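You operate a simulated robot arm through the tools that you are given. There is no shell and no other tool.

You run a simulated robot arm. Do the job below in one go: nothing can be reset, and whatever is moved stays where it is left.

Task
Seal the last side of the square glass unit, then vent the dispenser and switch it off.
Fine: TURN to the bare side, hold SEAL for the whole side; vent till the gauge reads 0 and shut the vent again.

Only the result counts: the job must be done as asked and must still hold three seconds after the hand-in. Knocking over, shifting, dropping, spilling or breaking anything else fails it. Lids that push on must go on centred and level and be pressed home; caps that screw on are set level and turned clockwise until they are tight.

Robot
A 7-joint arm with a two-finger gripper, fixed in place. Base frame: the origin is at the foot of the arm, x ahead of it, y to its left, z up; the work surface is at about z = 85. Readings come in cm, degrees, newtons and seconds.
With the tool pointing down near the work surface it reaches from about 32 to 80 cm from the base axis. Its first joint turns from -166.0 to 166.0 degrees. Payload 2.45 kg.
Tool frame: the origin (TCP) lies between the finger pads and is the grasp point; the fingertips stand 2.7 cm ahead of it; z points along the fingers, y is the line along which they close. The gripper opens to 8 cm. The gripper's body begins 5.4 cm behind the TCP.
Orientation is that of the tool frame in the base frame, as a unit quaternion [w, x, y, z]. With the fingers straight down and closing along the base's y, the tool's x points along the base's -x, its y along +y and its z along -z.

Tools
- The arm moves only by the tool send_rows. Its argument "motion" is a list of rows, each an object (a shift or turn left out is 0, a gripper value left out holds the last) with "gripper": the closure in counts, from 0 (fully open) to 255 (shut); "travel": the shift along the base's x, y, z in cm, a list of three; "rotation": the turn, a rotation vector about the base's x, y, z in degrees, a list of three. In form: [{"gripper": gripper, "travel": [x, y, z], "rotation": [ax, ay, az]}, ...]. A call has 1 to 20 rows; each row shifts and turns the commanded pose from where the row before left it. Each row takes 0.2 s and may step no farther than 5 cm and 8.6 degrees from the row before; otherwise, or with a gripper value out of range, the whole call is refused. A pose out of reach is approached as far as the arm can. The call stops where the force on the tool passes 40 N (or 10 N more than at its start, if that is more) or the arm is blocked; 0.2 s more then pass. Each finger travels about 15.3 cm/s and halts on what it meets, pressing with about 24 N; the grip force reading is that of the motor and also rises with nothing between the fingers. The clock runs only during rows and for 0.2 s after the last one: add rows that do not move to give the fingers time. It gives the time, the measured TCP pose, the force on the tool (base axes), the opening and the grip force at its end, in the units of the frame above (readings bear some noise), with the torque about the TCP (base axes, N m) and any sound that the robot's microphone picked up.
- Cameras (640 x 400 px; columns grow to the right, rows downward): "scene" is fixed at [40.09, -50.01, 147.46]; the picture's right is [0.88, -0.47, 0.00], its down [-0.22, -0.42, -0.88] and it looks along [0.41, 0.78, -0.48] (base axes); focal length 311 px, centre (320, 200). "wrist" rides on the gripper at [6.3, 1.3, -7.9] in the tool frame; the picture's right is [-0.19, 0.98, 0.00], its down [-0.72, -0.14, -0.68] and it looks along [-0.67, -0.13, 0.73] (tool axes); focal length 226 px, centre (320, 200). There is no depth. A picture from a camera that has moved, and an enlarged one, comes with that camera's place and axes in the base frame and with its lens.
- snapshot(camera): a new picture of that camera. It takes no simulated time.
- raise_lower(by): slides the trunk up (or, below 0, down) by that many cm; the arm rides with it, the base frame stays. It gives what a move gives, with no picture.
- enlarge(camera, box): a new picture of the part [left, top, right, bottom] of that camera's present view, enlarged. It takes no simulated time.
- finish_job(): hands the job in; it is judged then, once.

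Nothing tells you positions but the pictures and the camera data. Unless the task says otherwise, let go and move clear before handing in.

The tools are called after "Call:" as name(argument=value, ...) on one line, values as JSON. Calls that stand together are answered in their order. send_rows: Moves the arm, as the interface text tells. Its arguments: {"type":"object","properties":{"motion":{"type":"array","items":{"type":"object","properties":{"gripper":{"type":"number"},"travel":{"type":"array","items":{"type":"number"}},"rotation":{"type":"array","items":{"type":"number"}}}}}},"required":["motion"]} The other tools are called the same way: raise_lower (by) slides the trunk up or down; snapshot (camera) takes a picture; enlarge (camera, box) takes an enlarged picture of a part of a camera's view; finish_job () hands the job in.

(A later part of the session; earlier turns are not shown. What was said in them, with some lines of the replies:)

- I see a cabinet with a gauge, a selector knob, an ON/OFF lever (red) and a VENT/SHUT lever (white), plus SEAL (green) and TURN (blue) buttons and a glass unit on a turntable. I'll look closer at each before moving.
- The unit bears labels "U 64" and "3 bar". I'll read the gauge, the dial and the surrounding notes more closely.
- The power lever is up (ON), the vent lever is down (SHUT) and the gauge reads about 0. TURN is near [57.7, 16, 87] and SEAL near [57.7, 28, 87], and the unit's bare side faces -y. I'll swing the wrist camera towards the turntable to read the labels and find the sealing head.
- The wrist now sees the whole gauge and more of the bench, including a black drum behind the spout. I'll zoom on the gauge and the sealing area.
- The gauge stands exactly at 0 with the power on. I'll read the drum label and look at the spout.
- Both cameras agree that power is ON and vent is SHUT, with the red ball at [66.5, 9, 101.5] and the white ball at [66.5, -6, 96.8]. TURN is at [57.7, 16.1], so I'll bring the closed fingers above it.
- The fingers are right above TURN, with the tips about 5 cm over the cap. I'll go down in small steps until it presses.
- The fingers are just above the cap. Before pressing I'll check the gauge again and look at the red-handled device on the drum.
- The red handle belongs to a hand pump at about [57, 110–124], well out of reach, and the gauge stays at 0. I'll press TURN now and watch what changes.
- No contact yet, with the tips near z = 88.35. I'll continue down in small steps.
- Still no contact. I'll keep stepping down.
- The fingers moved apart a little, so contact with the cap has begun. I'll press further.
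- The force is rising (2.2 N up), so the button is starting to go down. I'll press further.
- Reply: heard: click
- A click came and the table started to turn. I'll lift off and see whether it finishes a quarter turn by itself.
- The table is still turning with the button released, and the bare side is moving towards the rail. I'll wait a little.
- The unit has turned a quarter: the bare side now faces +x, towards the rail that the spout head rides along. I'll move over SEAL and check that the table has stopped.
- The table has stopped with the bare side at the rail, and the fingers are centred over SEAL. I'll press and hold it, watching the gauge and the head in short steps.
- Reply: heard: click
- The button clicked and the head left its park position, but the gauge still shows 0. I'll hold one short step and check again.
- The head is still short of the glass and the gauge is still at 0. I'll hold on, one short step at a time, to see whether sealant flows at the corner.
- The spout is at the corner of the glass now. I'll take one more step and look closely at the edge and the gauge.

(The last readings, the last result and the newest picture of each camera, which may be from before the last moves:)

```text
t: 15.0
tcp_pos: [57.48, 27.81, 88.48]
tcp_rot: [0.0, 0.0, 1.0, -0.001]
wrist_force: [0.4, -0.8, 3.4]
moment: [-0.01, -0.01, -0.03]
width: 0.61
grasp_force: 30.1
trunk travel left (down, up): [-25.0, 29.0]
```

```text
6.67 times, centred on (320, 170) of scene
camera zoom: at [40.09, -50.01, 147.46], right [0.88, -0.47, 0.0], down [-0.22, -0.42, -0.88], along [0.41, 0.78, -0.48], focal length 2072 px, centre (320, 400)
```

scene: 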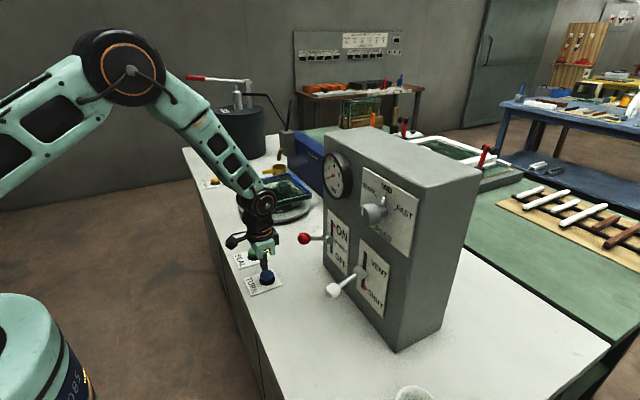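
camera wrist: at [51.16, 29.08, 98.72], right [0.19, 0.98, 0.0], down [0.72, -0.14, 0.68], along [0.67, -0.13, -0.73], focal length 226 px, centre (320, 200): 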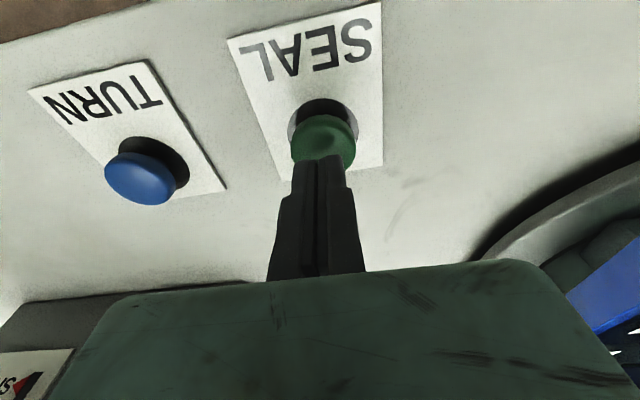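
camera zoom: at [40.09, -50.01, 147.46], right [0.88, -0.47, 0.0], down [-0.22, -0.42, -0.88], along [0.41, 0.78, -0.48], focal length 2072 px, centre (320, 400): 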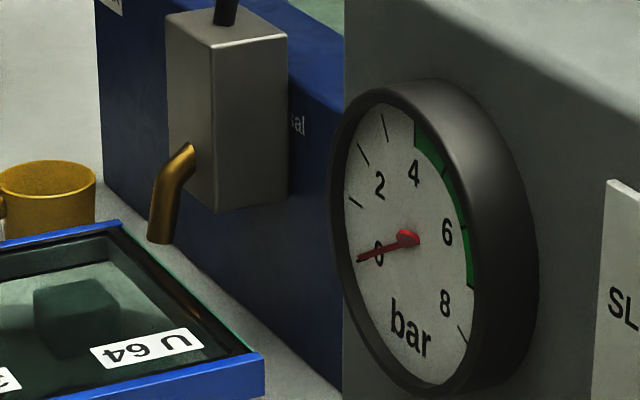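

No blue bead is visible on the top edge yet, but letting go mid-side would break a bead if one is being laid. I'll keep holding SEAL and watching.

Call:
send_rows(motion=[{}, {}])

Call:
enlarge(camera="scene", box=[280, 140, 360, 200])

```text
t: 15.6
tcp_pos: [57.64, 27.95, 88.44]
tcp_rot: [0.0, 0.0, 1.0, 0.001]
wrist_force: [0.8, 0.2, 4.1]
moment: [0.02, 0.0, 0.01]
width: 0.59
grasp_force: 30.1
trunk travel left (down, up): [-25.0, 29.0]
```

```text
6.67 times, centred on (320, 170) of scene
camera zoom: at [40.09, -50.01, 147.46], right [0.88, -0.47, 0.0], down [-0.22, -0.42, -0.88], along [0.41, 0.78, -0.48], focal length 2072 px, centre (320, 400)
```

zoom: 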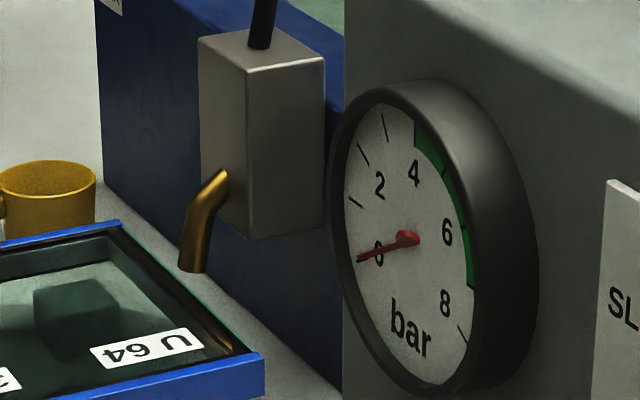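

The spout is about halfway along and the edge behind it still looks bare, so probably nothing flows at 0 bar. I'll let the stroke finish and then inspect the side.

Call:
send_rows(motion=[{}, {}, {}])

Call:
enlarge(camera="scene", box=[260, 130, 380, 220])

```text
t: 16.4
tcp_pos: [57.47, 27.99, 88.57]
tcp_rot: [0.001, 0.001, 1.0, 0.0]
wrist_force: [0.9, 0.6, 3.1]
moment: [-0.01, -0.05, -0.02]
width: 0.6
grasp_force: 29.7
trunk travel left (down, up): [-25.0, 29.0]
```

```text
4.44 times, centred on (320, 175) of scene
camera zoom: at [40.09, -50.01, 147.46], right [0.88, -0.47, 0.0], down [-0.22, -0.42, -0.88], along [0.41, 0.78, -0.48], focal length 1381 px, centre (320, 311)
```

zoom: 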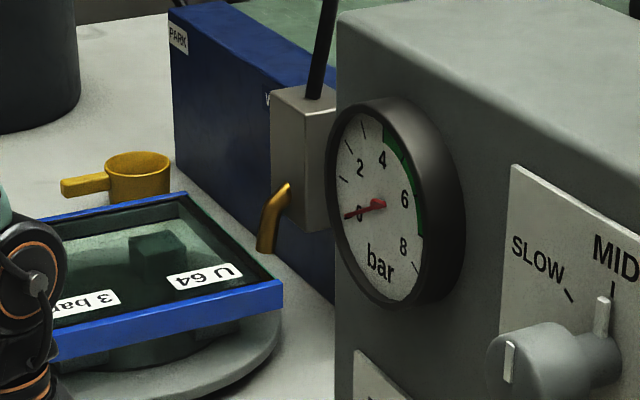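

Call:
send_rows(motion=[{}, {}, {}])

Call:
enlarge(camera="scene", box=[260, 130, 380, 220])

```text
t: 17.2
tcp_pos: [57.55, 27.93, 88.55]
tcp_rot: [0.0, -0.001, 1.0, 0.001]
wrist_force: [0.5, -0.6, 3.4]
moment: [0.0, 0.01, 0.01]
width: 0.62
grasp_force: 29.8
trunk travel left (down, up): [-25.0, 29.0]
```

```text
4.44 times, centred on (320, 175) of scene
camera zoom: at [40.09, -50.01, 147.46], right [0.88, -0.47, 0.0], down [-0.22, -0.42, -0.88], along [0.41, 0.78, -0.48], focal length 1381 px, centre (320, 311)
```

zoom: 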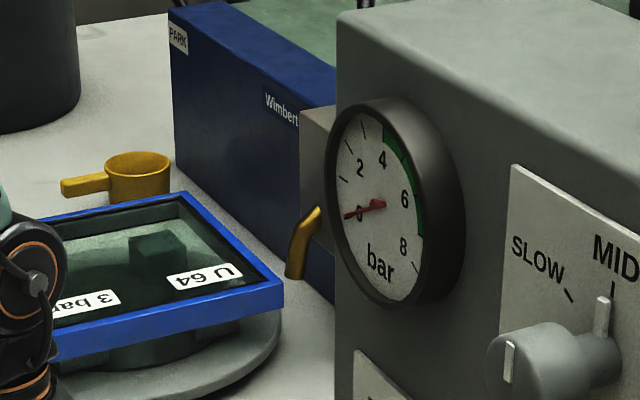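

The whole edge turned blue once the spout passed the near corner, so the side is sealed. I'll release SEAL now.

Call:
send_rows(motion=[{"travel": [0, 0, 2]}, {"travel": [0, 0, 3]}, {}])

Call:
snapshot(camera="scene")

Call:
enlarge(camera="scene", box=[240, 130, 400, 230])

```text
t: 18.0
tcp_pos: [57.56, 27.96, 93.53]
tcp_rot: [0.0, 0.001, 1.0, 0.0]
wrist_force: [-0.3, -0.4, 0.2]
moment: [0.02, 0.02, 0.02]
width: 0.0
grasp_force: 29.6
trunk travel left (down, up): [-25.0, 29.0]
```

```text
taken
```

scene: 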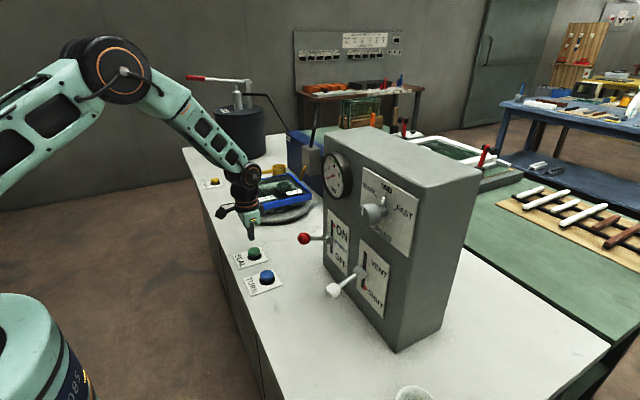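

```text
4.00 times, centred on (320, 180) of scene
camera zoom: at [40.09, -50.01, 147.46], right [0.88, -0.47, 0.0], down [-0.22, -0.42, -0.88], along [0.41, 0.78, -0.48], focal length 1243 px, centre (320, 280)
```

zoom: 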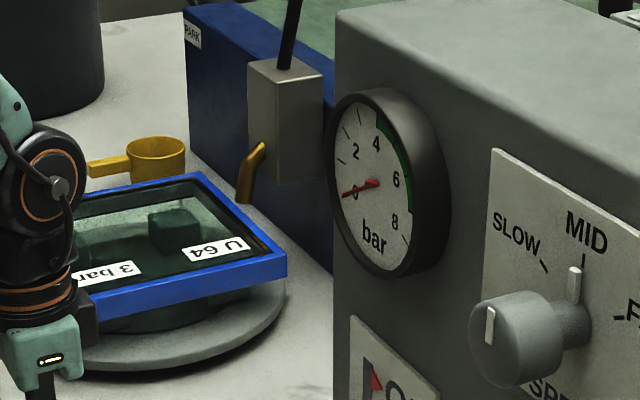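

The head is riding back to PARK and the last side now shows a full blue rim. I'll raise the arm to check the rim and read the gauge close up before venting.

Call:
send_rows(motion=[{"travel": [0, -2, 5]}, {"travel": [0, -2, 5]}, {"travel": [0, -2, 5]}, {"travel": [0, -2, 5]}, {"travel": [0, -3, 5]}, {"travel": [0, -3, 5]}, {"travel": [0, -3, 5]}, {"travel": [0, -2, 4]}, {}])

Call:
snapshot(camera="wrist")

Call:
enlarge(camera="scene", box=[220, 130, 380, 230])

```text
refused: row 1 steps farther than a row can; nothing moved
```

```text
taken
camera wrist: at [51.22, 29.14, 101.46], right [0.19, 0.98, 0.0], down [0.72, -0.14, 0.68], along [0.67, -0.13, -0.73], focal length 226 px, centre (320, 200)
```

wrist: 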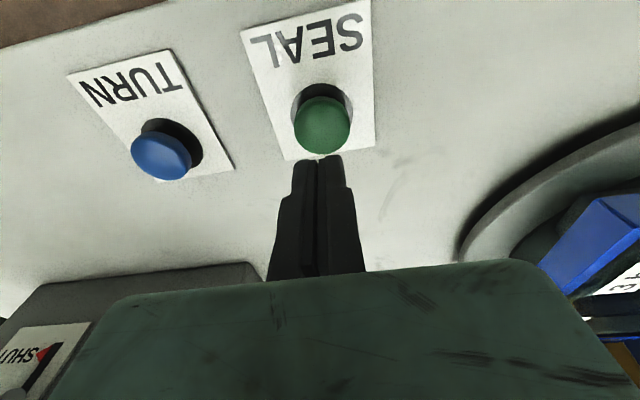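

```text
4.00 times, centred on (300, 180) of scene
camera zoom: at [40.09, -50.01, 147.46], right [0.88, -0.47, 0.0], down [-0.22, -0.42, -0.88], along [0.41, 0.78, -0.48], focal length 1243 px, centre (400, 280)
```

zoom: 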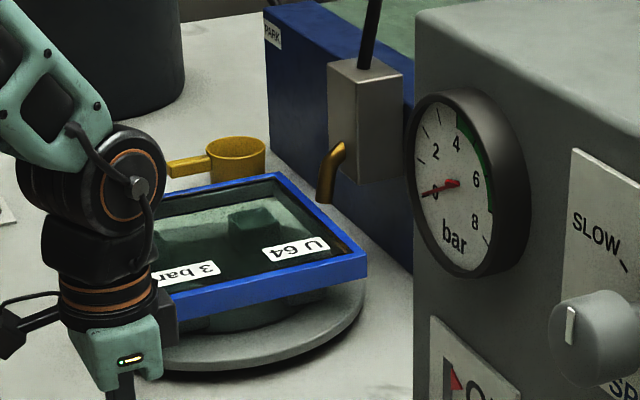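

The row was too long and was refused. I'll resend it with shorter steps.

Call:
send_rows(motion=[{"travel": [0, -2, 4.3]}, {"travel": [0, -2, 4.3]}, {"travel": [0, -2, 4.3]}, {"travel": [0, -2, 4.3]}, {"travel": [0, -2, 4.3]}, {"travel": [0, -2, 4.3]}, {"travel": [0, -2, 4.3]}, {"travel": [0, -2, 4.3]}, {"travel": [0, -2, 4.3]}, {}])

Call:
snapshot(camera="wrist")

Call:
enlarge(camera="scene", box=[220, 130, 380, 230])

```text
t: 20.2
tcp_pos: [57.26, 9.88, 132.42]
tcp_rot: [0.001, 0.0, 1.0, 0.0]
wrist_force: [0.1, -0.2, 0.3]
moment: [0.04, 0.0, -0.01]
width: 0.0
grasp_force: 30.0
trunk travel left (down, up): [-25.0, 29.0]
```

```text
taken
camera wrist: at [50.93, 11.06, 140.45], right [0.19, 0.98, 0.0], down [0.72, -0.14, 0.68], along [0.67, -0.13, -0.73], focal length 226 px, centre (320, 200)
```

wrist: 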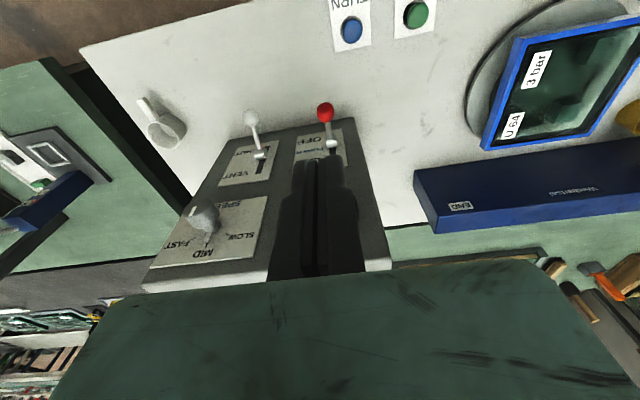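

```text
4.00 times, centred on (300, 180) of scene
camera zoom: at [40.09, -50.01, 147.46], right [0.88, -0.47, 0.0], down [-0.22, -0.42, -0.88], along [0.41, 0.78, -0.48], focal length 1243 px, centre (400, 280)
```

zoom: 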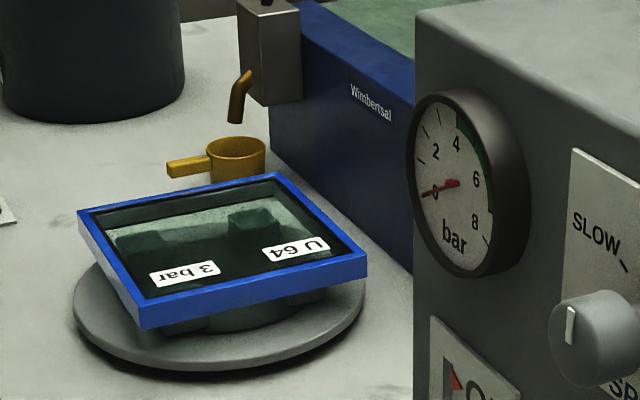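

All four sides are blue and the head is parked over the cup, so sealing is done. Next is the vent lever, whose white ball is at [66.4, -6, 96.8]: I'll tilt the tool 45° towards the panel so the hand stays clear of the SPEED knob, open the fingers and line up.

Call:
send_rows(motion=[{"gripper": 100, "travel": [-0.9, -2.65, -2.9], "rotation": [0, -7.5, 0]}, {"travel": [-0.9, -2.65, -2.9], "rotation": [0, -7.5, 0]}, {"travel": [-0.9, -2.65, -2.9], "rotation": [0, -7.5, 0]}, {"travel": [-0.9, -2.65, -2.9], "rotation": [0, -7.5, 0]}, {"travel": [-0.9, -2.65, -2.9], "rotation": [0, -7.5, 0]}, {"travel": [-0.8, -2.65, -2.9], "rotation": [0, -7.5, 0]}, {}])

Call:
snapshot(camera="wrist")

Call:
snapshot(camera="scene")

```text
t: 21.8
tcp_pos: [52.3, -5.76, 115.04]
tcp_rot: [0.382, -0.001, 0.924, -0.001]
wrist_force: [0.9, 1.5, 0.3]
moment: [-0.05, -0.02, -0.08]
width: 4.88
grasp_force: 0.0
trunk travel left (down, up): [-25.0, 29.0]
```

```text
taken
camera wrist: at [42.19, -4.5, 116.14], right [0.13, 0.98, 0.13], down [0.03, -0.14, 0.99], along [0.99, -0.13, -0.04], focal length 226 px, centre (320, 200)
```

wrist: 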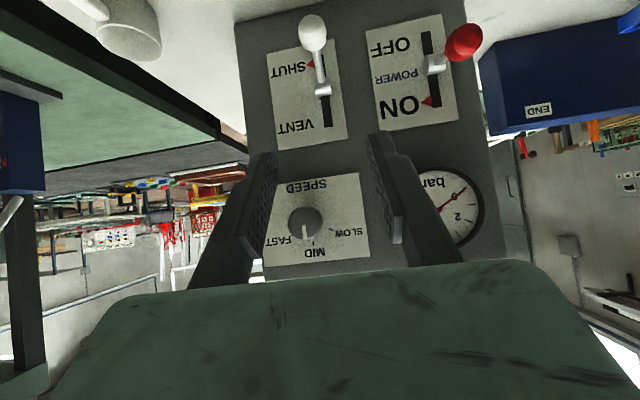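

```text
taken
```

scene: 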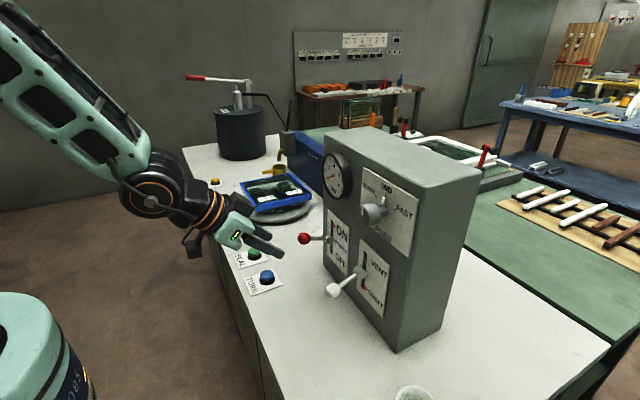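

The wrist now faces the panel. I'll read the gauge here.

Call:
enlarge(camera="wrist", box=[400, 150, 500, 270])

Call:
enlarge(camera="wrist", box=[250, 0, 500, 150])

```text
3.33 times, centred on (450, 210) of wrist
camera zoom: at [42.19, -4.5, 116.14], right [0.13, 0.98, 0.13], down [0.03, -0.14, 0.99], along [0.99, -0.13, -0.04], focal length 754 px, centre (-113, 167)
```

zoom: 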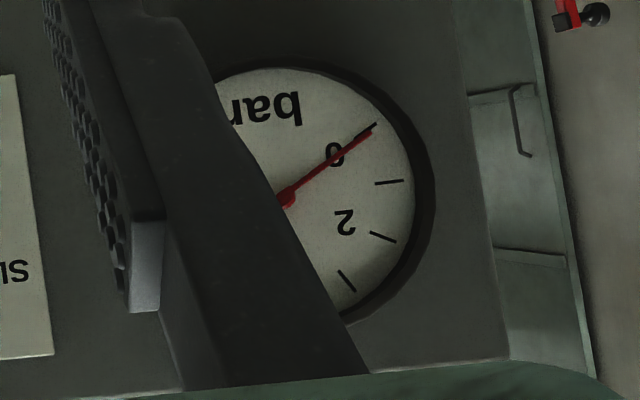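

```text
2.56 times, centred on (375, 75) of wrist
camera zoom: at [42.19, -4.5, 116.14], right [0.13, 0.98, 0.13], down [0.03, -0.14, 0.99], along [0.99, -0.13, -0.04], focal length 579 px, centre (179, 520)
```

zoom: 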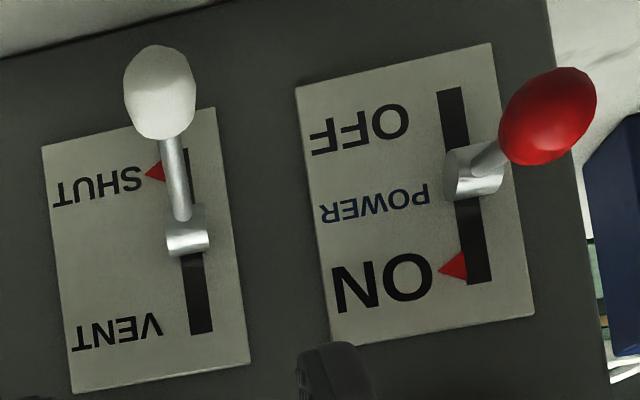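

The gauge is at 0, or a hair above it, and the two levers are clear to see. I'll approach the white ball along the tilted tool axis with the fingers open around it.

Call:
send_rows(motion=[{"gripper": 60, "travel": [2.4, -0.1, -3.7]}, {"travel": [2.3, -0.1, -3.7]}, {"travel": [2.3, -0.05, -3.7]}, {"travel": [1.5, 0, -1.5]}, {}])

Call:
snapshot(camera="wrist")

Call:
snapshot(camera="scene")

```text
t: 23.0
tcp_pos: [60.7, -6.53, 102.27]
tcp_rot: [0.383, 0.0, 0.924, 0.001]
wrist_force: [0.0, -0.4, -0.6]
moment: [0.01, -0.04, -0.02]
width: 6.12
grasp_force: 0.0
trunk travel left (down, up): [-25.0, 29.0]
```

```text
taken
camera wrist: at [50.63, -5.24, 103.4], right [0.14, 0.98, 0.14], down [0.03, -0.14, 0.99], along [0.99, -0.13, -0.04], focal length 226 px, centre (320, 200)
```

wrist: 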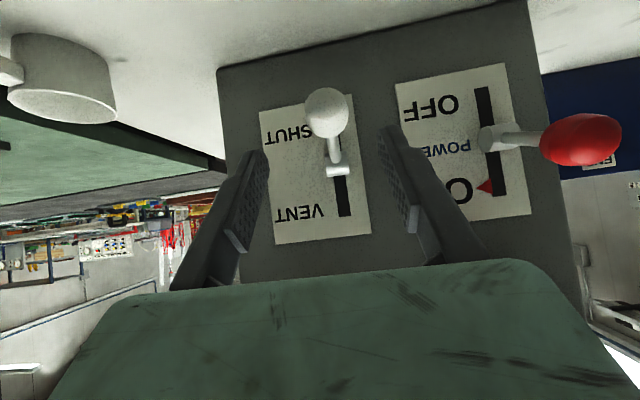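

```text
taken
```

scene: 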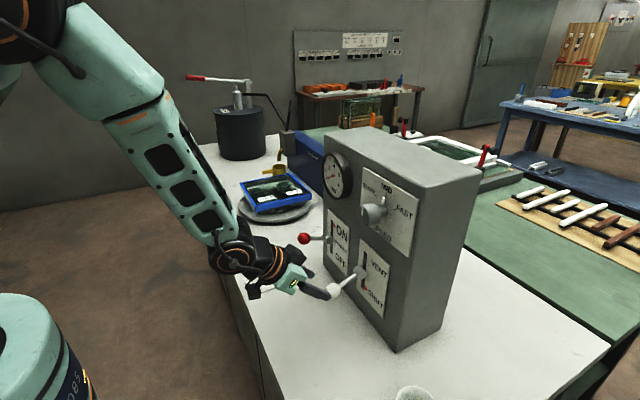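

The ball sits between the open fingers, nearly centred. I'll advance onto it and close.

Call:
send_rows(motion=[{"travel": [2, 0.3, -2]}, {"travel": [2, 0.1, -2]}, {"travel": [1.7, 0, -1.6]}, {}])

Call:
snapshot(camera="wrist")

Call:
enlarge(camera="scene", box=[280, 220, 420, 320])

```text
t: 24.0
tcp_pos: [66.17, -5.94, 96.69]
tcp_rot: [0.382, 0.0, 0.924, 0.0]
wrist_force: [0.0, 0.2, -0.1]
moment: [0.0, -0.01, 0.01]
width: 6.11
grasp_force: 0.0
trunk travel left (down, up): [-25.0, 29.0]
```

```text
taken
camera wrist: at [56.15, -4.6, 97.81], right [0.14, 0.98, 0.14], down [0.03, -0.14, 0.99], along [0.99, -0.13, -0.04], focal length 226 px, centre (320, 200)
```

wrist: 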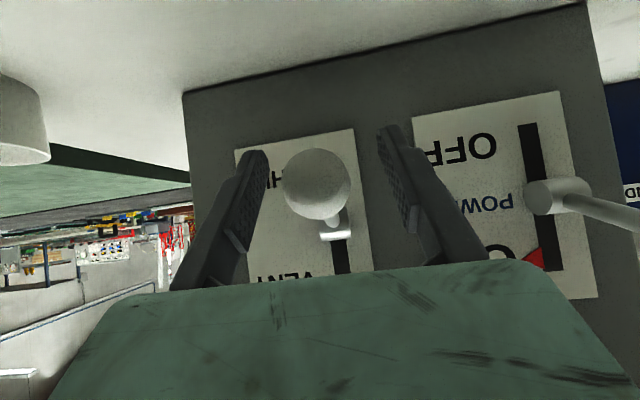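

```text
4.00 times, centred on (350, 270) of scene
camera zoom: at [40.09, -50.01, 147.46], right [0.88, -0.47, 0.0], down [-0.22, -0.42, -0.88], along [0.41, 0.78, -0.48], focal length 1243 px, centre (200, -80)
```

zoom: 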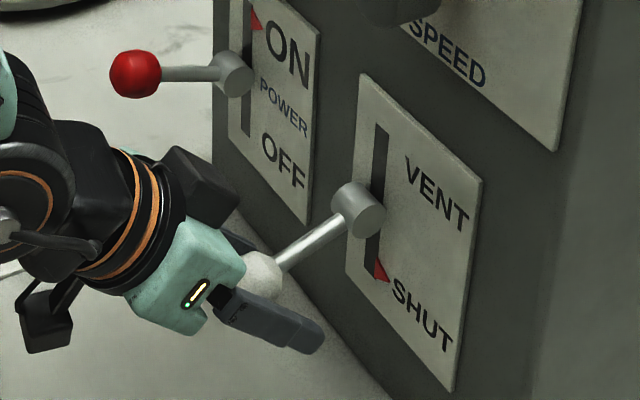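

The ball is well between the pads. I'll close the fingers on it.

Call:
send_rows(motion=[{"gripper": 255}, {}, {}])

Call:
snapshot(camera="wrist")

```text
t: 24.8
tcp_pos: [66.24, -5.93, 96.75]
tcp_rot: [0.383, 0.0, 0.924, 0.0]
wrist_force: [4.5, -10.2, -0.1]
moment: [-0.07, 0.12, -0.11]
width: 3.11
grasp_force: 45.1
trunk travel left (down, up): [-25.0, 29.0]
```

```text
taken
camera wrist: at [56.19, -4.77, 97.81], right [0.14, 0.98, 0.14], down [0.03, -0.14, 0.99], along [0.99, -0.13, -0.04], focal length 226 px, centre (320, 200)
```

wrist: 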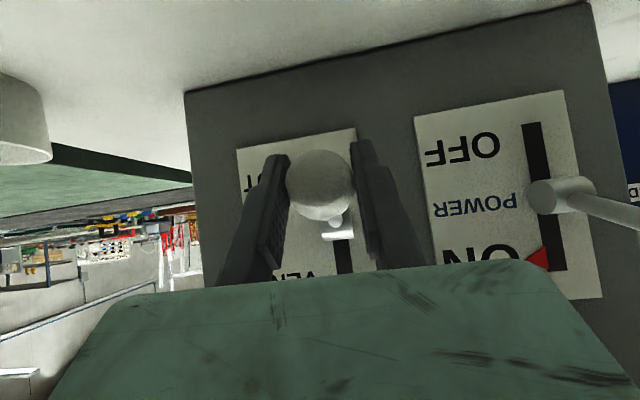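

The ball is gripped (3.1 cm). I'll ease out the small side load and raise the lever along its arc towards VENT, starting with half the travel.

Call:
send_rows(motion=[{"travel": [0, -0.15, 0]}, {"travel": [-0.23, 0, 0.94]}, {"travel": [-0.12, 0, 0.94]}])

Call:
enlarge(camera="scene", box=[280, 140, 440, 320])

```text
t: 25.6
tcp_pos: [65.8, -6.08, 98.33]
tcp_rot: [0.38, 0.0, 0.925, 0.001]
wrist_force: [-1.6, -3.2, -16.5]
moment: [-0.02, 1.09, 0.01]
width: 3.12
grasp_force: 45.0
trunk travel left (down, up): [-25.0, 29.0]
```

```text
2.22 times, centred on (360, 230) of scene
camera zoom: at [40.09, -50.01, 147.46], right [0.88, -0.47, 0.0], down [-0.22, -0.42, -0.88], along [0.41, 0.78, -0.48], focal length 691 px, centre (231, 133)
```

zoom: 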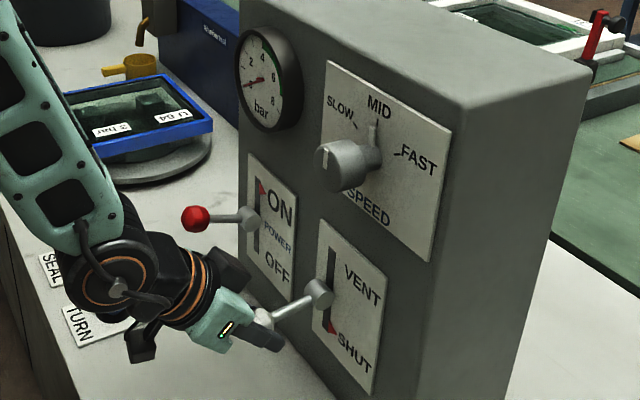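

The lever is moving up with moderate force. I'll continue.

Call:
send_rows(motion=[{"travel": [0, -0.05, 0.94]}, {"travel": [0.11, 0, 0.94]}])

Call:
enlarge(camera="scene", box=[280, 140, 440, 320])

```text
t: 26.2
tcp_pos: [65.92, -5.95, 100.31]
tcp_rot: [0.382, -0.001, 0.924, 0.0]
wrist_force: [-9.6, 2.1, -13.7]
moment: [0.04, 1.17, -0.01]
width: 3.14
grasp_force: 44.9
trunk travel left (down, up): [-25.0, 29.0]
```

```text
2.22 times, centred on (360, 230) of scene
camera zoom: at [40.09, -50.01, 147.46], right [0.88, -0.47, 0.0], down [-0.22, -0.42, -0.88], along [0.41, 0.78, -0.48], focal length 691 px, centre (231, 133)
```

zoom: 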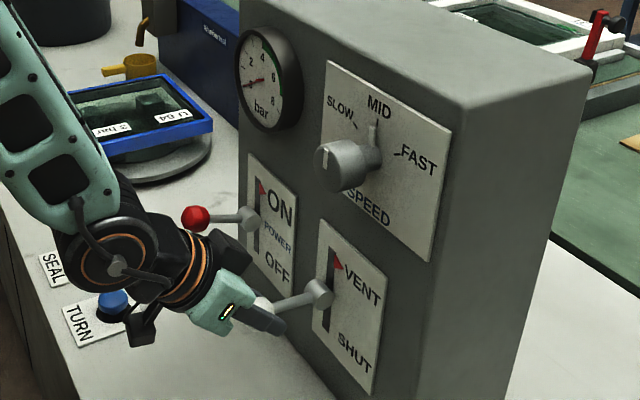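

The red marker jumped to VENT, so the marker shows the state and the vent is open. I'll finish the throw and read the gauge.

Call:
send_rows(motion=[{"travel": [0.1, 0, 0.7]}, {}])

Call:
enlarge(camera="scene", box=[316, 145, 364, 205])

Call:
enlarge(camera="scene", box=[280, 140, 440, 320])

```text
t: 26.8
tcp_pos: [66.12, -6.07, 101.3]
tcp_rot: [0.382, -0.001, 0.924, 0.001]
wrist_force: [-11.1, 3.9, -10.9]
moment: [0.03, 1.1, 0.04]
width: 3.11
grasp_force: 44.8
trunk travel left (down, up): [-25.0, 29.0]
```

```text
6.67 times, centred on (340, 175) of scene
camera zoom: at [40.09, -50.01, 147.46], right [0.88, -0.47, 0.0], down [-0.22, -0.42, -0.88], along [0.41, 0.78, -0.48], focal length 2072 px, centre (187, 367)
```

zoom: 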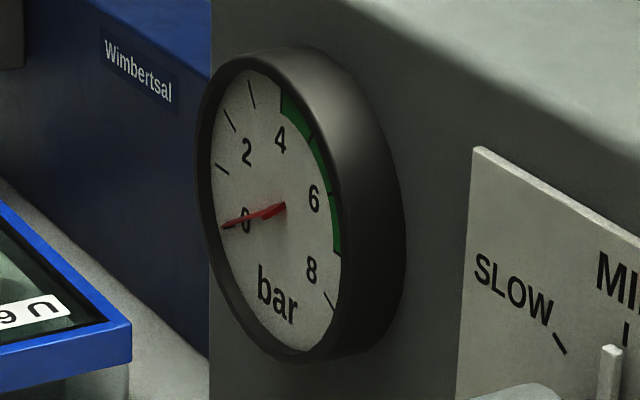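

```text
2.22 times, centred on (360, 230) of scene
camera zoom: at [40.09, -50.01, 147.46], right [0.88, -0.47, 0.0], down [-0.22, -0.42, -0.88], along [0.41, 0.78, -0.48], focal length 691 px, centre (231, 133)
```

zoom: 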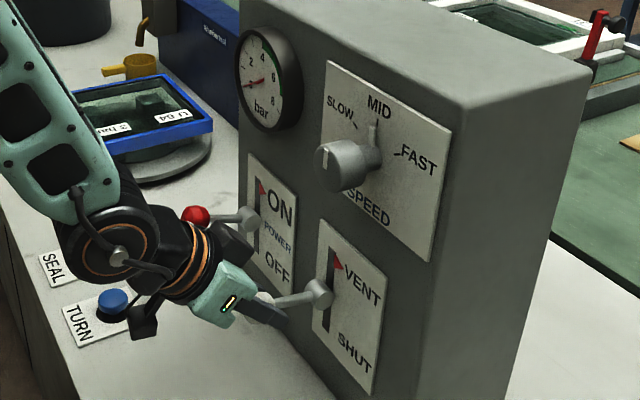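

The vent is open, and the needle looks a little different, more edge-on, though still at 0. I'll keep the vent open, wait and watch it settle.

Call:
send_rows(motion=[{}, {}, {}, {}, {}])

Call:
enlarge(camera="scene", box=[322, 155, 354, 195])

Call:
enlarge(camera="wrist", box=[200, 100, 640, 280])

```text
t: 28.0
tcp_pos: [66.19, -5.93, 101.15]
tcp_rot: [0.383, 0.001, 0.924, -0.001]
wrist_force: [-8.2, 5.4, -6.6]
moment: [0.06, 0.68, 0.02]
width: 3.11
grasp_force: 45.4
trunk travel left (down, up): [-25.0, 29.0]
```

```text
10.00 times, centred on (338, 175) of scene
camera zoom: at [40.09, -50.01, 147.46], right [0.88, -0.47, 0.0], down [-0.22, -0.42, -0.88], along [0.41, 0.78, -0.48], focal length 3108 px, centre (140, 450)
```

zoom: 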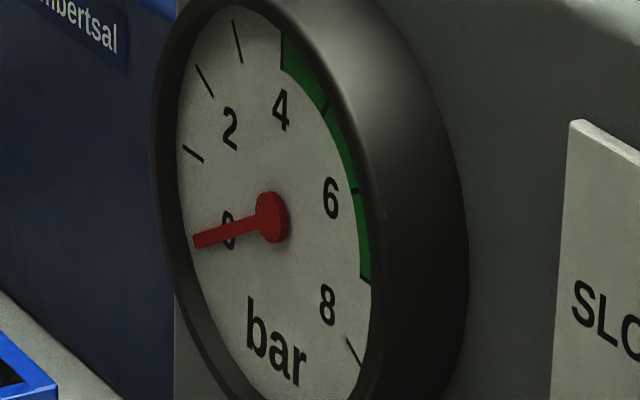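

```text
1.45 times, centred on (420, 190) of wrist
camera zoom: at [56.07, -4.8, 102.36], right [0.14, 0.98, 0.14], down [0.03, -0.14, 0.99], along [0.99, -0.13, -0.04], focal length 329 px, centre (174, 214)
```

zoom: 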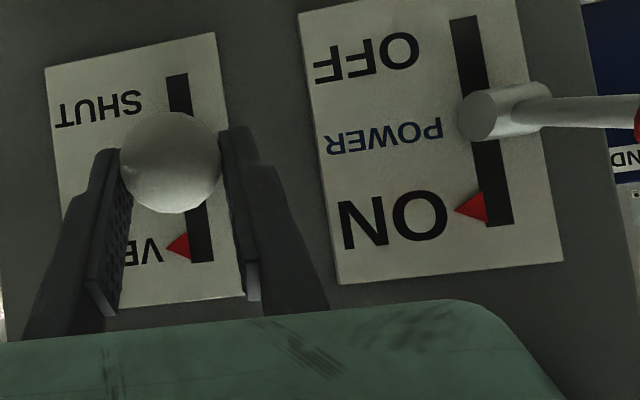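

The needle clearly changes while the vent is open, so pressure is falling. I'll hold the vent open until the needle stops changing.

Call:
send_rows(motion=[{}, {}, {}, {}])

Call:
enlarge(camera="scene", box=[322, 155, 354, 195])

```text
t: 29.0
tcp_pos: [66.14, -5.97, 101.2]
tcp_rot: [0.383, 0.0, 0.924, -0.001]
wrist_force: [-6.0, 6.1, -3.5]
moment: [0.06, 0.38, 0.01]
width: 3.11
grasp_force: 45.1
trunk travel left (down, up): [-25.0, 29.0]
```

```text
10.00 times, centred on (338, 175) of scene
camera zoom: at [40.09, -50.01, 147.46], right [0.88, -0.47, 0.0], down [-0.22, -0.42, -0.88], along [0.41, 0.78, -0.48], focal length 3108 px, centre (140, 450)
```

zoom: 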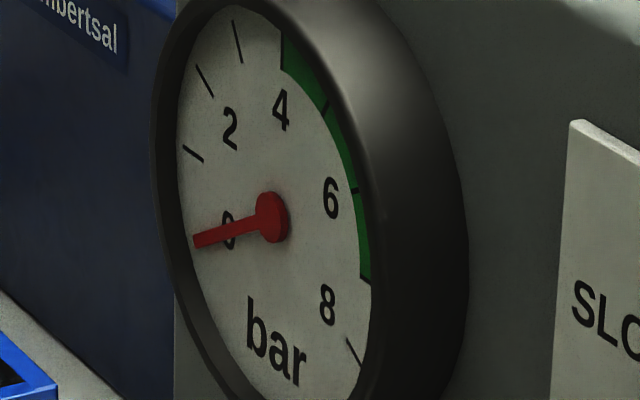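

The needle has settled flat at 0. I'll hold two more seconds to be sure the pressure is fully gone.

Call:
send_rows(motion=[{}, {}, {}, {}, {}, {}, {}, {}, {}, {}])

Call:
enlarge(camera="scene", box=[322, 155, 354, 195])

```text
t: 31.2
tcp_pos: [66.07, -6.14, 101.15]
tcp_rot: [0.383, 0.001, 0.924, -0.002]
wrist_force: [-0.8, 6.1, 1.5]
moment: [0.05, -0.12, 0.01]
width: 3.11
grasp_force: 44.5
trunk travel left (down, up): [-25.0, 29.0]
```

```text
10.00 times, centred on (338, 175) of scene
camera zoom: at [40.09, -50.01, 147.46], right [0.88, -0.47, 0.0], down [-0.22, -0.42, -0.88], along [0.41, 0.78, -0.48], focal length 3108 px, centre (140, 450)
```

zoom: 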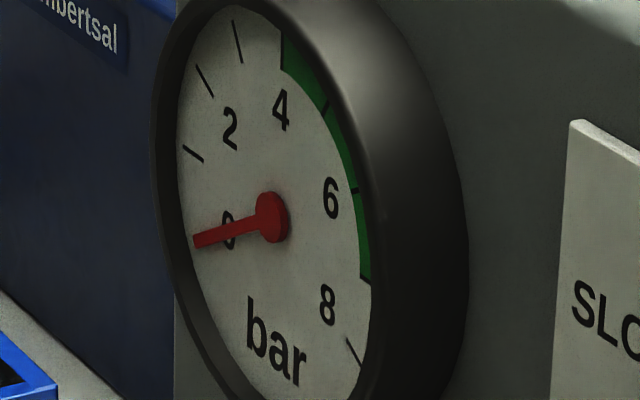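

The gauge is steady at 0. I'll bring the vent lever back down to SHUT along the arc.

Call:
send_rows(motion=[{"travel": [-0.2, -0.05, -0.94]}, {"travel": [-0.1, 0, -0.94]}, {"travel": [0, 0, -0.94]}, {"travel": [0.15, 0, -0.94]}, {"travel": [0.2, 0, -0.8]}, {}])

Call:
enlarge(camera="scene", box=[280, 140, 440, 320])

```text
t: 32.6
tcp_pos: [66.2, -5.97, 96.74]
tcp_rot: [0.384, 0.001, 0.924, -0.001]
wrist_force: [3.9, 3.6, 17.4]
moment: [0.02, -1.14, -0.02]
width: 3.09
grasp_force: 44.9
trunk travel left (down, up): [-25.0, 29.0]
```

```text
2.22 times, centred on (360, 230) of scene
camera zoom: at [40.09, -50.01, 147.46], right [0.88, -0.47, 0.0], down [-0.22, -0.42, -0.88], along [0.41, 0.78, -0.48], focal length 691 px, centre (231, 133)
```

zoom: 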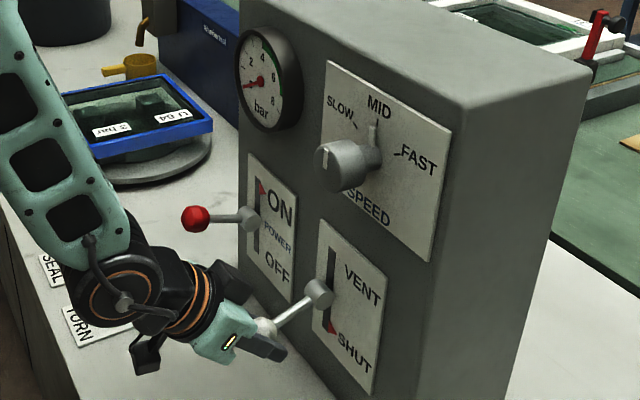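

The marker is back at SHUT and the lever is at its old position. I'll let go, back out along the tool axis and go to the red POWER ball at [66.4, 8.9, 101.5].

Call:
send_rows(motion=[{"gripper": 60}, {}, {"travel": [-2.5, 0, 2.5]}, {"travel": [-2.5, 0, 2.5]}, {"travel": [-2, 0, 2]}, {"travel": [0, 5, 0]}, {"travel": [0, 5, 0]}, {"travel": [0, 4.9, 0]}, {}])

Call:
snapshot(camera="wrist")

Call:
enlarge(camera="scene", box=[280, 140, 440, 320])

Call:
enlarge(camera="scene", box=[322, 155, 354, 195])

```text
t: 34.6
tcp_pos: [59.22, 8.92, 103.51]
tcp_rot: [0.383, 0.003, 0.924, -0.002]
wrist_force: [-0.5, -0.3, 0.1]
moment: [0.02, 0.01, -0.01]
width: 6.12
grasp_force: 0.0
trunk travel left (down, up): [-25.0, 29.0]
```

```text
taken
camera wrist: at [49.12, 10.11, 104.76], right [0.14, 0.98, 0.14], down [0.03, -0.14, 0.99], along [0.99, -0.14, -0.05], focal length 226 px, centre (320, 200)
```

wrist: 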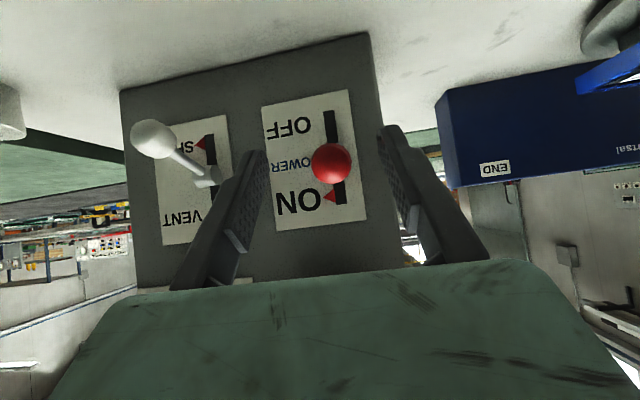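

```text
2.22 times, centred on (360, 230) of scene
camera zoom: at [40.09, -50.01, 147.46], right [0.88, -0.47, 0.0], down [-0.22, -0.42, -0.88], along [0.41, 0.78, -0.48], focal length 691 px, centre (231, 133)
```

zoom: 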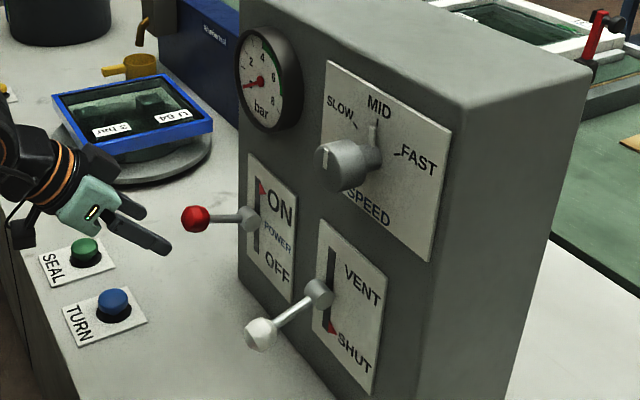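

```text
10.00 times, centred on (338, 175) of scene
camera zoom: at [40.09, -50.01, 147.46], right [0.88, -0.47, 0.0], down [-0.22, -0.42, -0.88], along [0.41, 0.78, -0.48], focal length 3108 px, centre (140, 450)
```

zoom: 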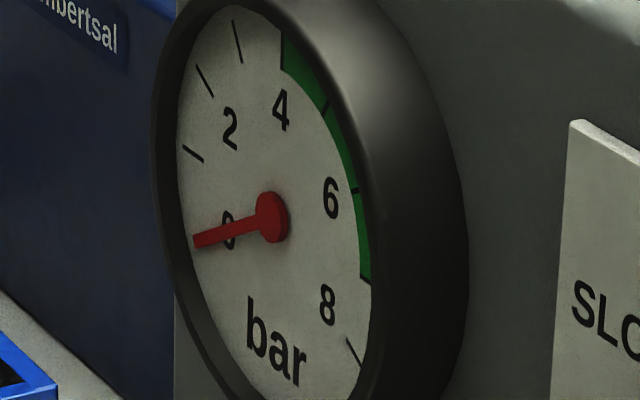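

The vent lever stays shut and the gauge stays at 0. The red ball is centred between the fingers, so I'll move onto it and close.

Call:
send_rows(motion=[{"travel": [2.4, 0, -0.7]}, {"travel": [2.4, 0, -0.7]}, {"travel": [2.2, 0, -0.7]}, {"gripper": 255}, {}, {}])

Call:
snapshot(camera="wrist")

```text
t: 36.0
tcp_pos: [66.34, 8.95, 101.59]
tcp_rot: [0.383, -0.001, 0.924, 0.0]
wrist_force: [0.5, 5.3, -0.3]
moment: [0.06, -0.01, 0.04]
width: 3.08
grasp_force: 45.1
trunk travel left (down, up): [-25.0, 29.0]
```

```text
taken
camera wrist: at [56.21, 10.2, 102.61], right [0.14, 0.98, 0.14], down [0.03, -0.14, 0.99], along [0.99, -0.13, -0.04], focal length 226 px, centre (320, 200)
```

wrist: 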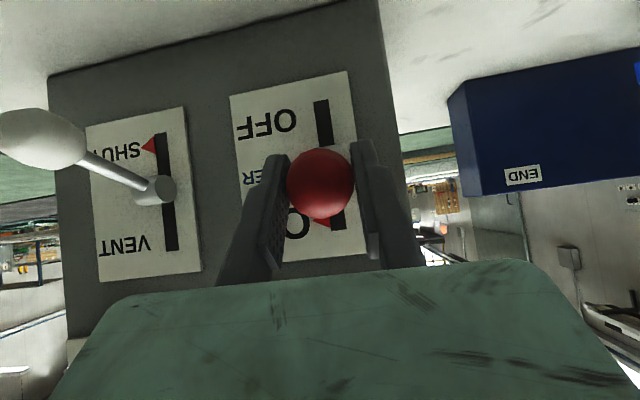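

The red ball is gripped. I'll bring it down along its arc to OFF.

Call:
send_rows(motion=[{"travel": [-0.23, 0.05, -0.94]}, {"travel": [-0.12, 0, -0.94]}, {"travel": [0, 0, -0.94]}, {"travel": [0.12, 0, -0.94]}, {"travel": [0.2, 0, -0.94]}, {}])

Call:
enlarge(camera="scene", box=[280, 140, 440, 320])

Call:
snapshot(camera="wrist")

```text
t: 37.4
tcp_pos: [66.14, 8.97, 96.68]
tcp_rot: [0.382, 0.0, 0.924, 0.0]
wrist_force: [-11.7, 2.5, 11.3]
moment: [-0.02, -1.11, -0.04]
width: 3.12
grasp_force: 45.2
trunk travel left (down, up): [-25.0, 29.0]
```

```text
2.22 times, centred on (360, 230) of scene
camera zoom: at [40.09, -50.01, 147.46], right [0.88, -0.47, 0.0], down [-0.22, -0.42, -0.88], along [0.41, 0.78, -0.48], focal length 691 px, centre (231, 133)
```

zoom: 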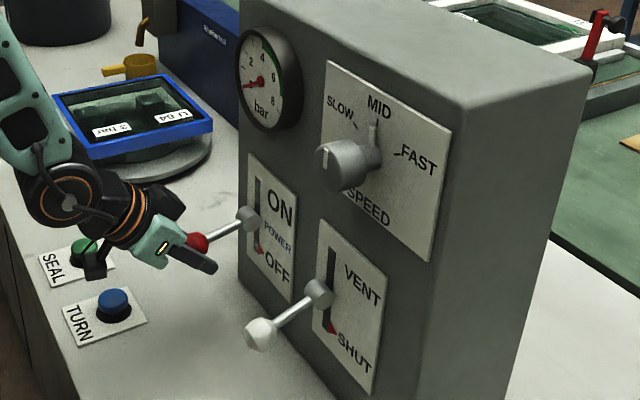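

```text
taken
camera wrist: at [56.02, 10.21, 97.87], right [0.14, 0.98, 0.14], down [0.03, -0.14, 0.99], along [0.99, -0.13, -0.05], focal length 226 px, centre (320, 200)
```

wrist: 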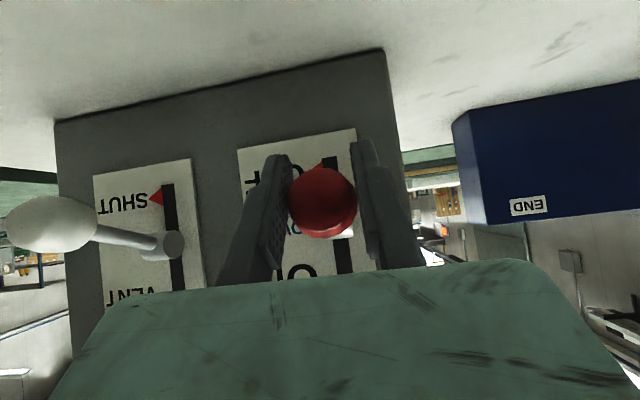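

The marker now shows OFF. I'll let go, back away up and clear, and check everything.

Call:
send_rows(motion=[{"gripper": 60}, {}, {"travel": [-2.5, 0, 2.5]}, {"travel": [-2.5, 0, 2.5]}, {"travel": [-2.5, 0, 3]}, {"travel": [-3, 0, 3]}, {"travel": [-2, 0, 4]}, {"travel": [-1, 0, 4]}, {}])

Call:
snapshot(camera="wrist")

Call:
enlarge(camera="scene", box=[280, 140, 440, 320])

Call:
enlarge(camera="scene", box=[322, 155, 354, 195])

Call:
snapshot(camera="scene")

Call:
enlarge(camera="scene", box=[230, 160, 330, 230])

```text
t: 39.4
tcp_pos: [52.83, 8.98, 115.75]
tcp_rot: [0.382, 0.0, 0.924, 0.001]
wrist_force: [-0.1, 0.4, 0.0]
moment: [0.02, -0.02, -0.01]
width: 6.15
grasp_force: 0.1
trunk travel left (down, up): [-25.0, 29.0]
```

```text
taken
camera wrist: at [42.65, 10.2, 116.91], right [0.14, 0.98, 0.14], down [0.03, -0.14, 0.99], along [0.99, -0.13, -0.04], focal length 226 px, centre (320, 200)
```

wrist: 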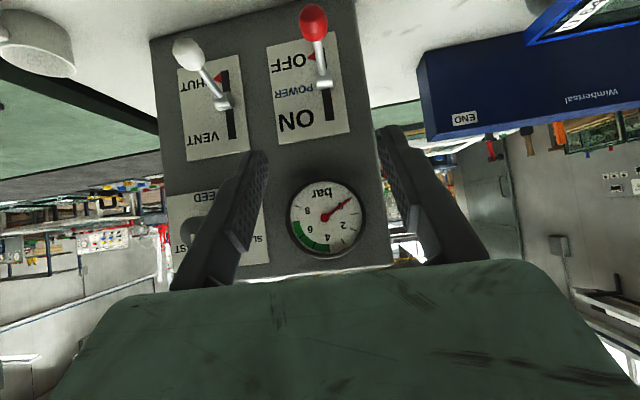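

```text
2.22 times, centred on (360, 230) of scene
camera zoom: at [40.09, -50.01, 147.46], right [0.88, -0.47, 0.0], down [-0.22, -0.42, -0.88], along [0.41, 0.78, -0.48], focal length 691 px, centre (231, 133)
```

zoom: 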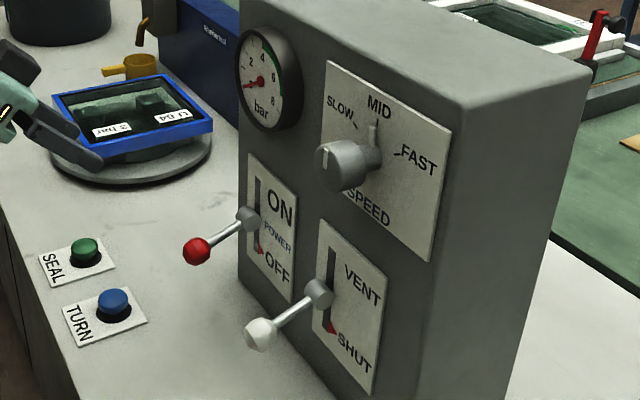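

```text
10.00 times, centred on (338, 175) of scene
camera zoom: at [40.09, -50.01, 147.46], right [0.88, -0.47, 0.0], down [-0.22, -0.42, -0.88], along [0.41, 0.78, -0.48], focal length 3108 px, centre (140, 450)
```

zoom: 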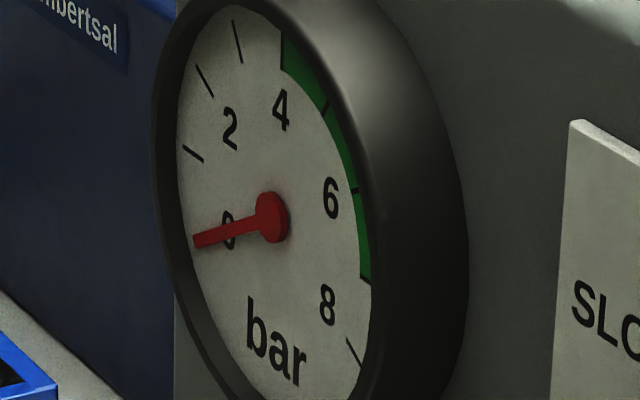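

```text
taken
```

scene: 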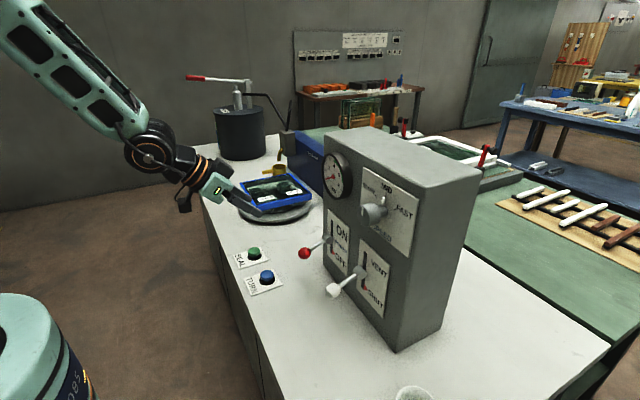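

```text
5.71 times, centred on (280, 195) of scene
camera zoom: at [40.09, -50.01, 147.46], right [0.88, -0.47, 0.0], down [-0.22, -0.42, -0.88], along [0.41, 0.78, -0.48], focal length 1776 px, centre (549, 229)
```

zoom: 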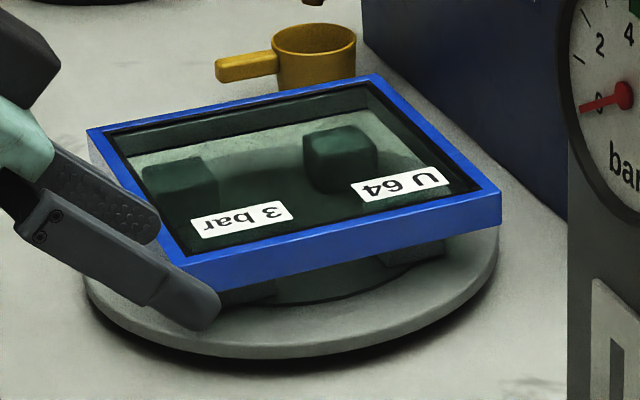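

The unit is blue on all four sides, power is OFF and vent is SHUT. I'll take one last direct look at the gauge.

Call:
enlarge(camera="wrist", box=[280, 170, 375, 265])

Call:
enlarge(camera="wrist", box=[150, 0, 370, 160])

```text
4.21 times, centred on (328, 218) of wrist
camera zoom: at [42.65, 10.2, 116.91], right [0.14, 0.98, 0.14], down [0.03, -0.14, 0.99], along [0.99, -0.13, -0.04], focal length 952 px, centre (288, 126)
```

zoom: 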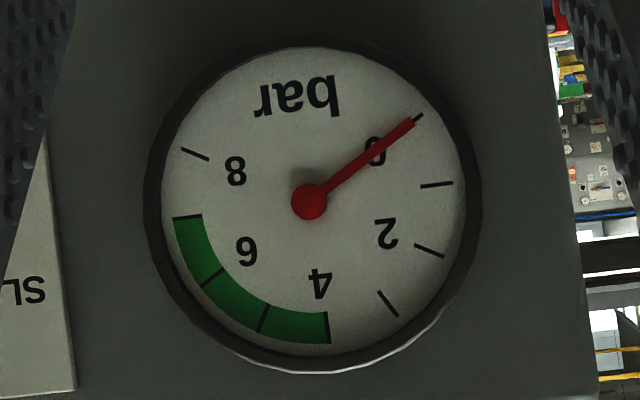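

```text
2.50 times, centred on (260, 80) of wrist
camera zoom: at [42.65, 10.2, 116.91], right [0.14, 0.98, 0.14], down [0.03, -0.14, 0.99], along [0.99, -0.13, -0.04], focal length 565 px, centre (470, 500)
```

zoom: 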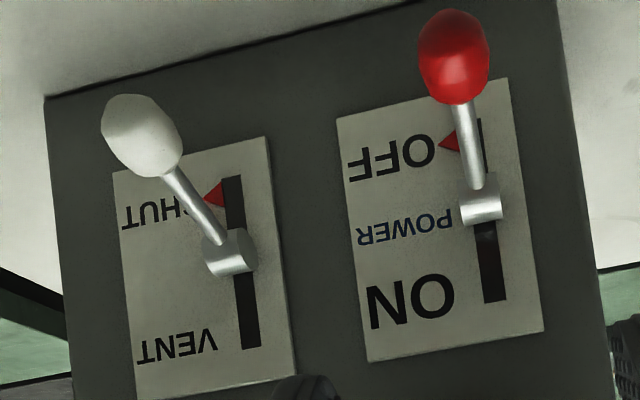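

The last side is sealed, the gauge reads 0, the vent is shut, the power is off and the arm is clear. I'm handing in now.

Call:
finish_job()

```text
The job is handed in.
```

I sealed the last side of the unit, vented the dispenser, shut the vent again and switched the power off. I then handed the job in; no verdict came back.

- **Sealing:** One press of TURN brought the bare side to the rail. I held SEAL for the whole pass, and all four sides now show a blue rim. The head went back to its park spot over the cup. I could not see the outer face of the new side directly, only its top rim.
- **Venting:** I held the vent open for about 5 seconds, until the needle stopped changing, then shut it. The gauge reads 0.
- **Gauge doubt:** The needle already pointed at 0 before and during sealing. While the vent was open, it only changed in how it looked, not where it pointed. I did not use the "3 bar" label on the unit, and I left SPEED at MID.
- **Final state:** Power is at OFF and the vent is at SHUT. The arm is clear, and I saw nothing else knocked or shifted.
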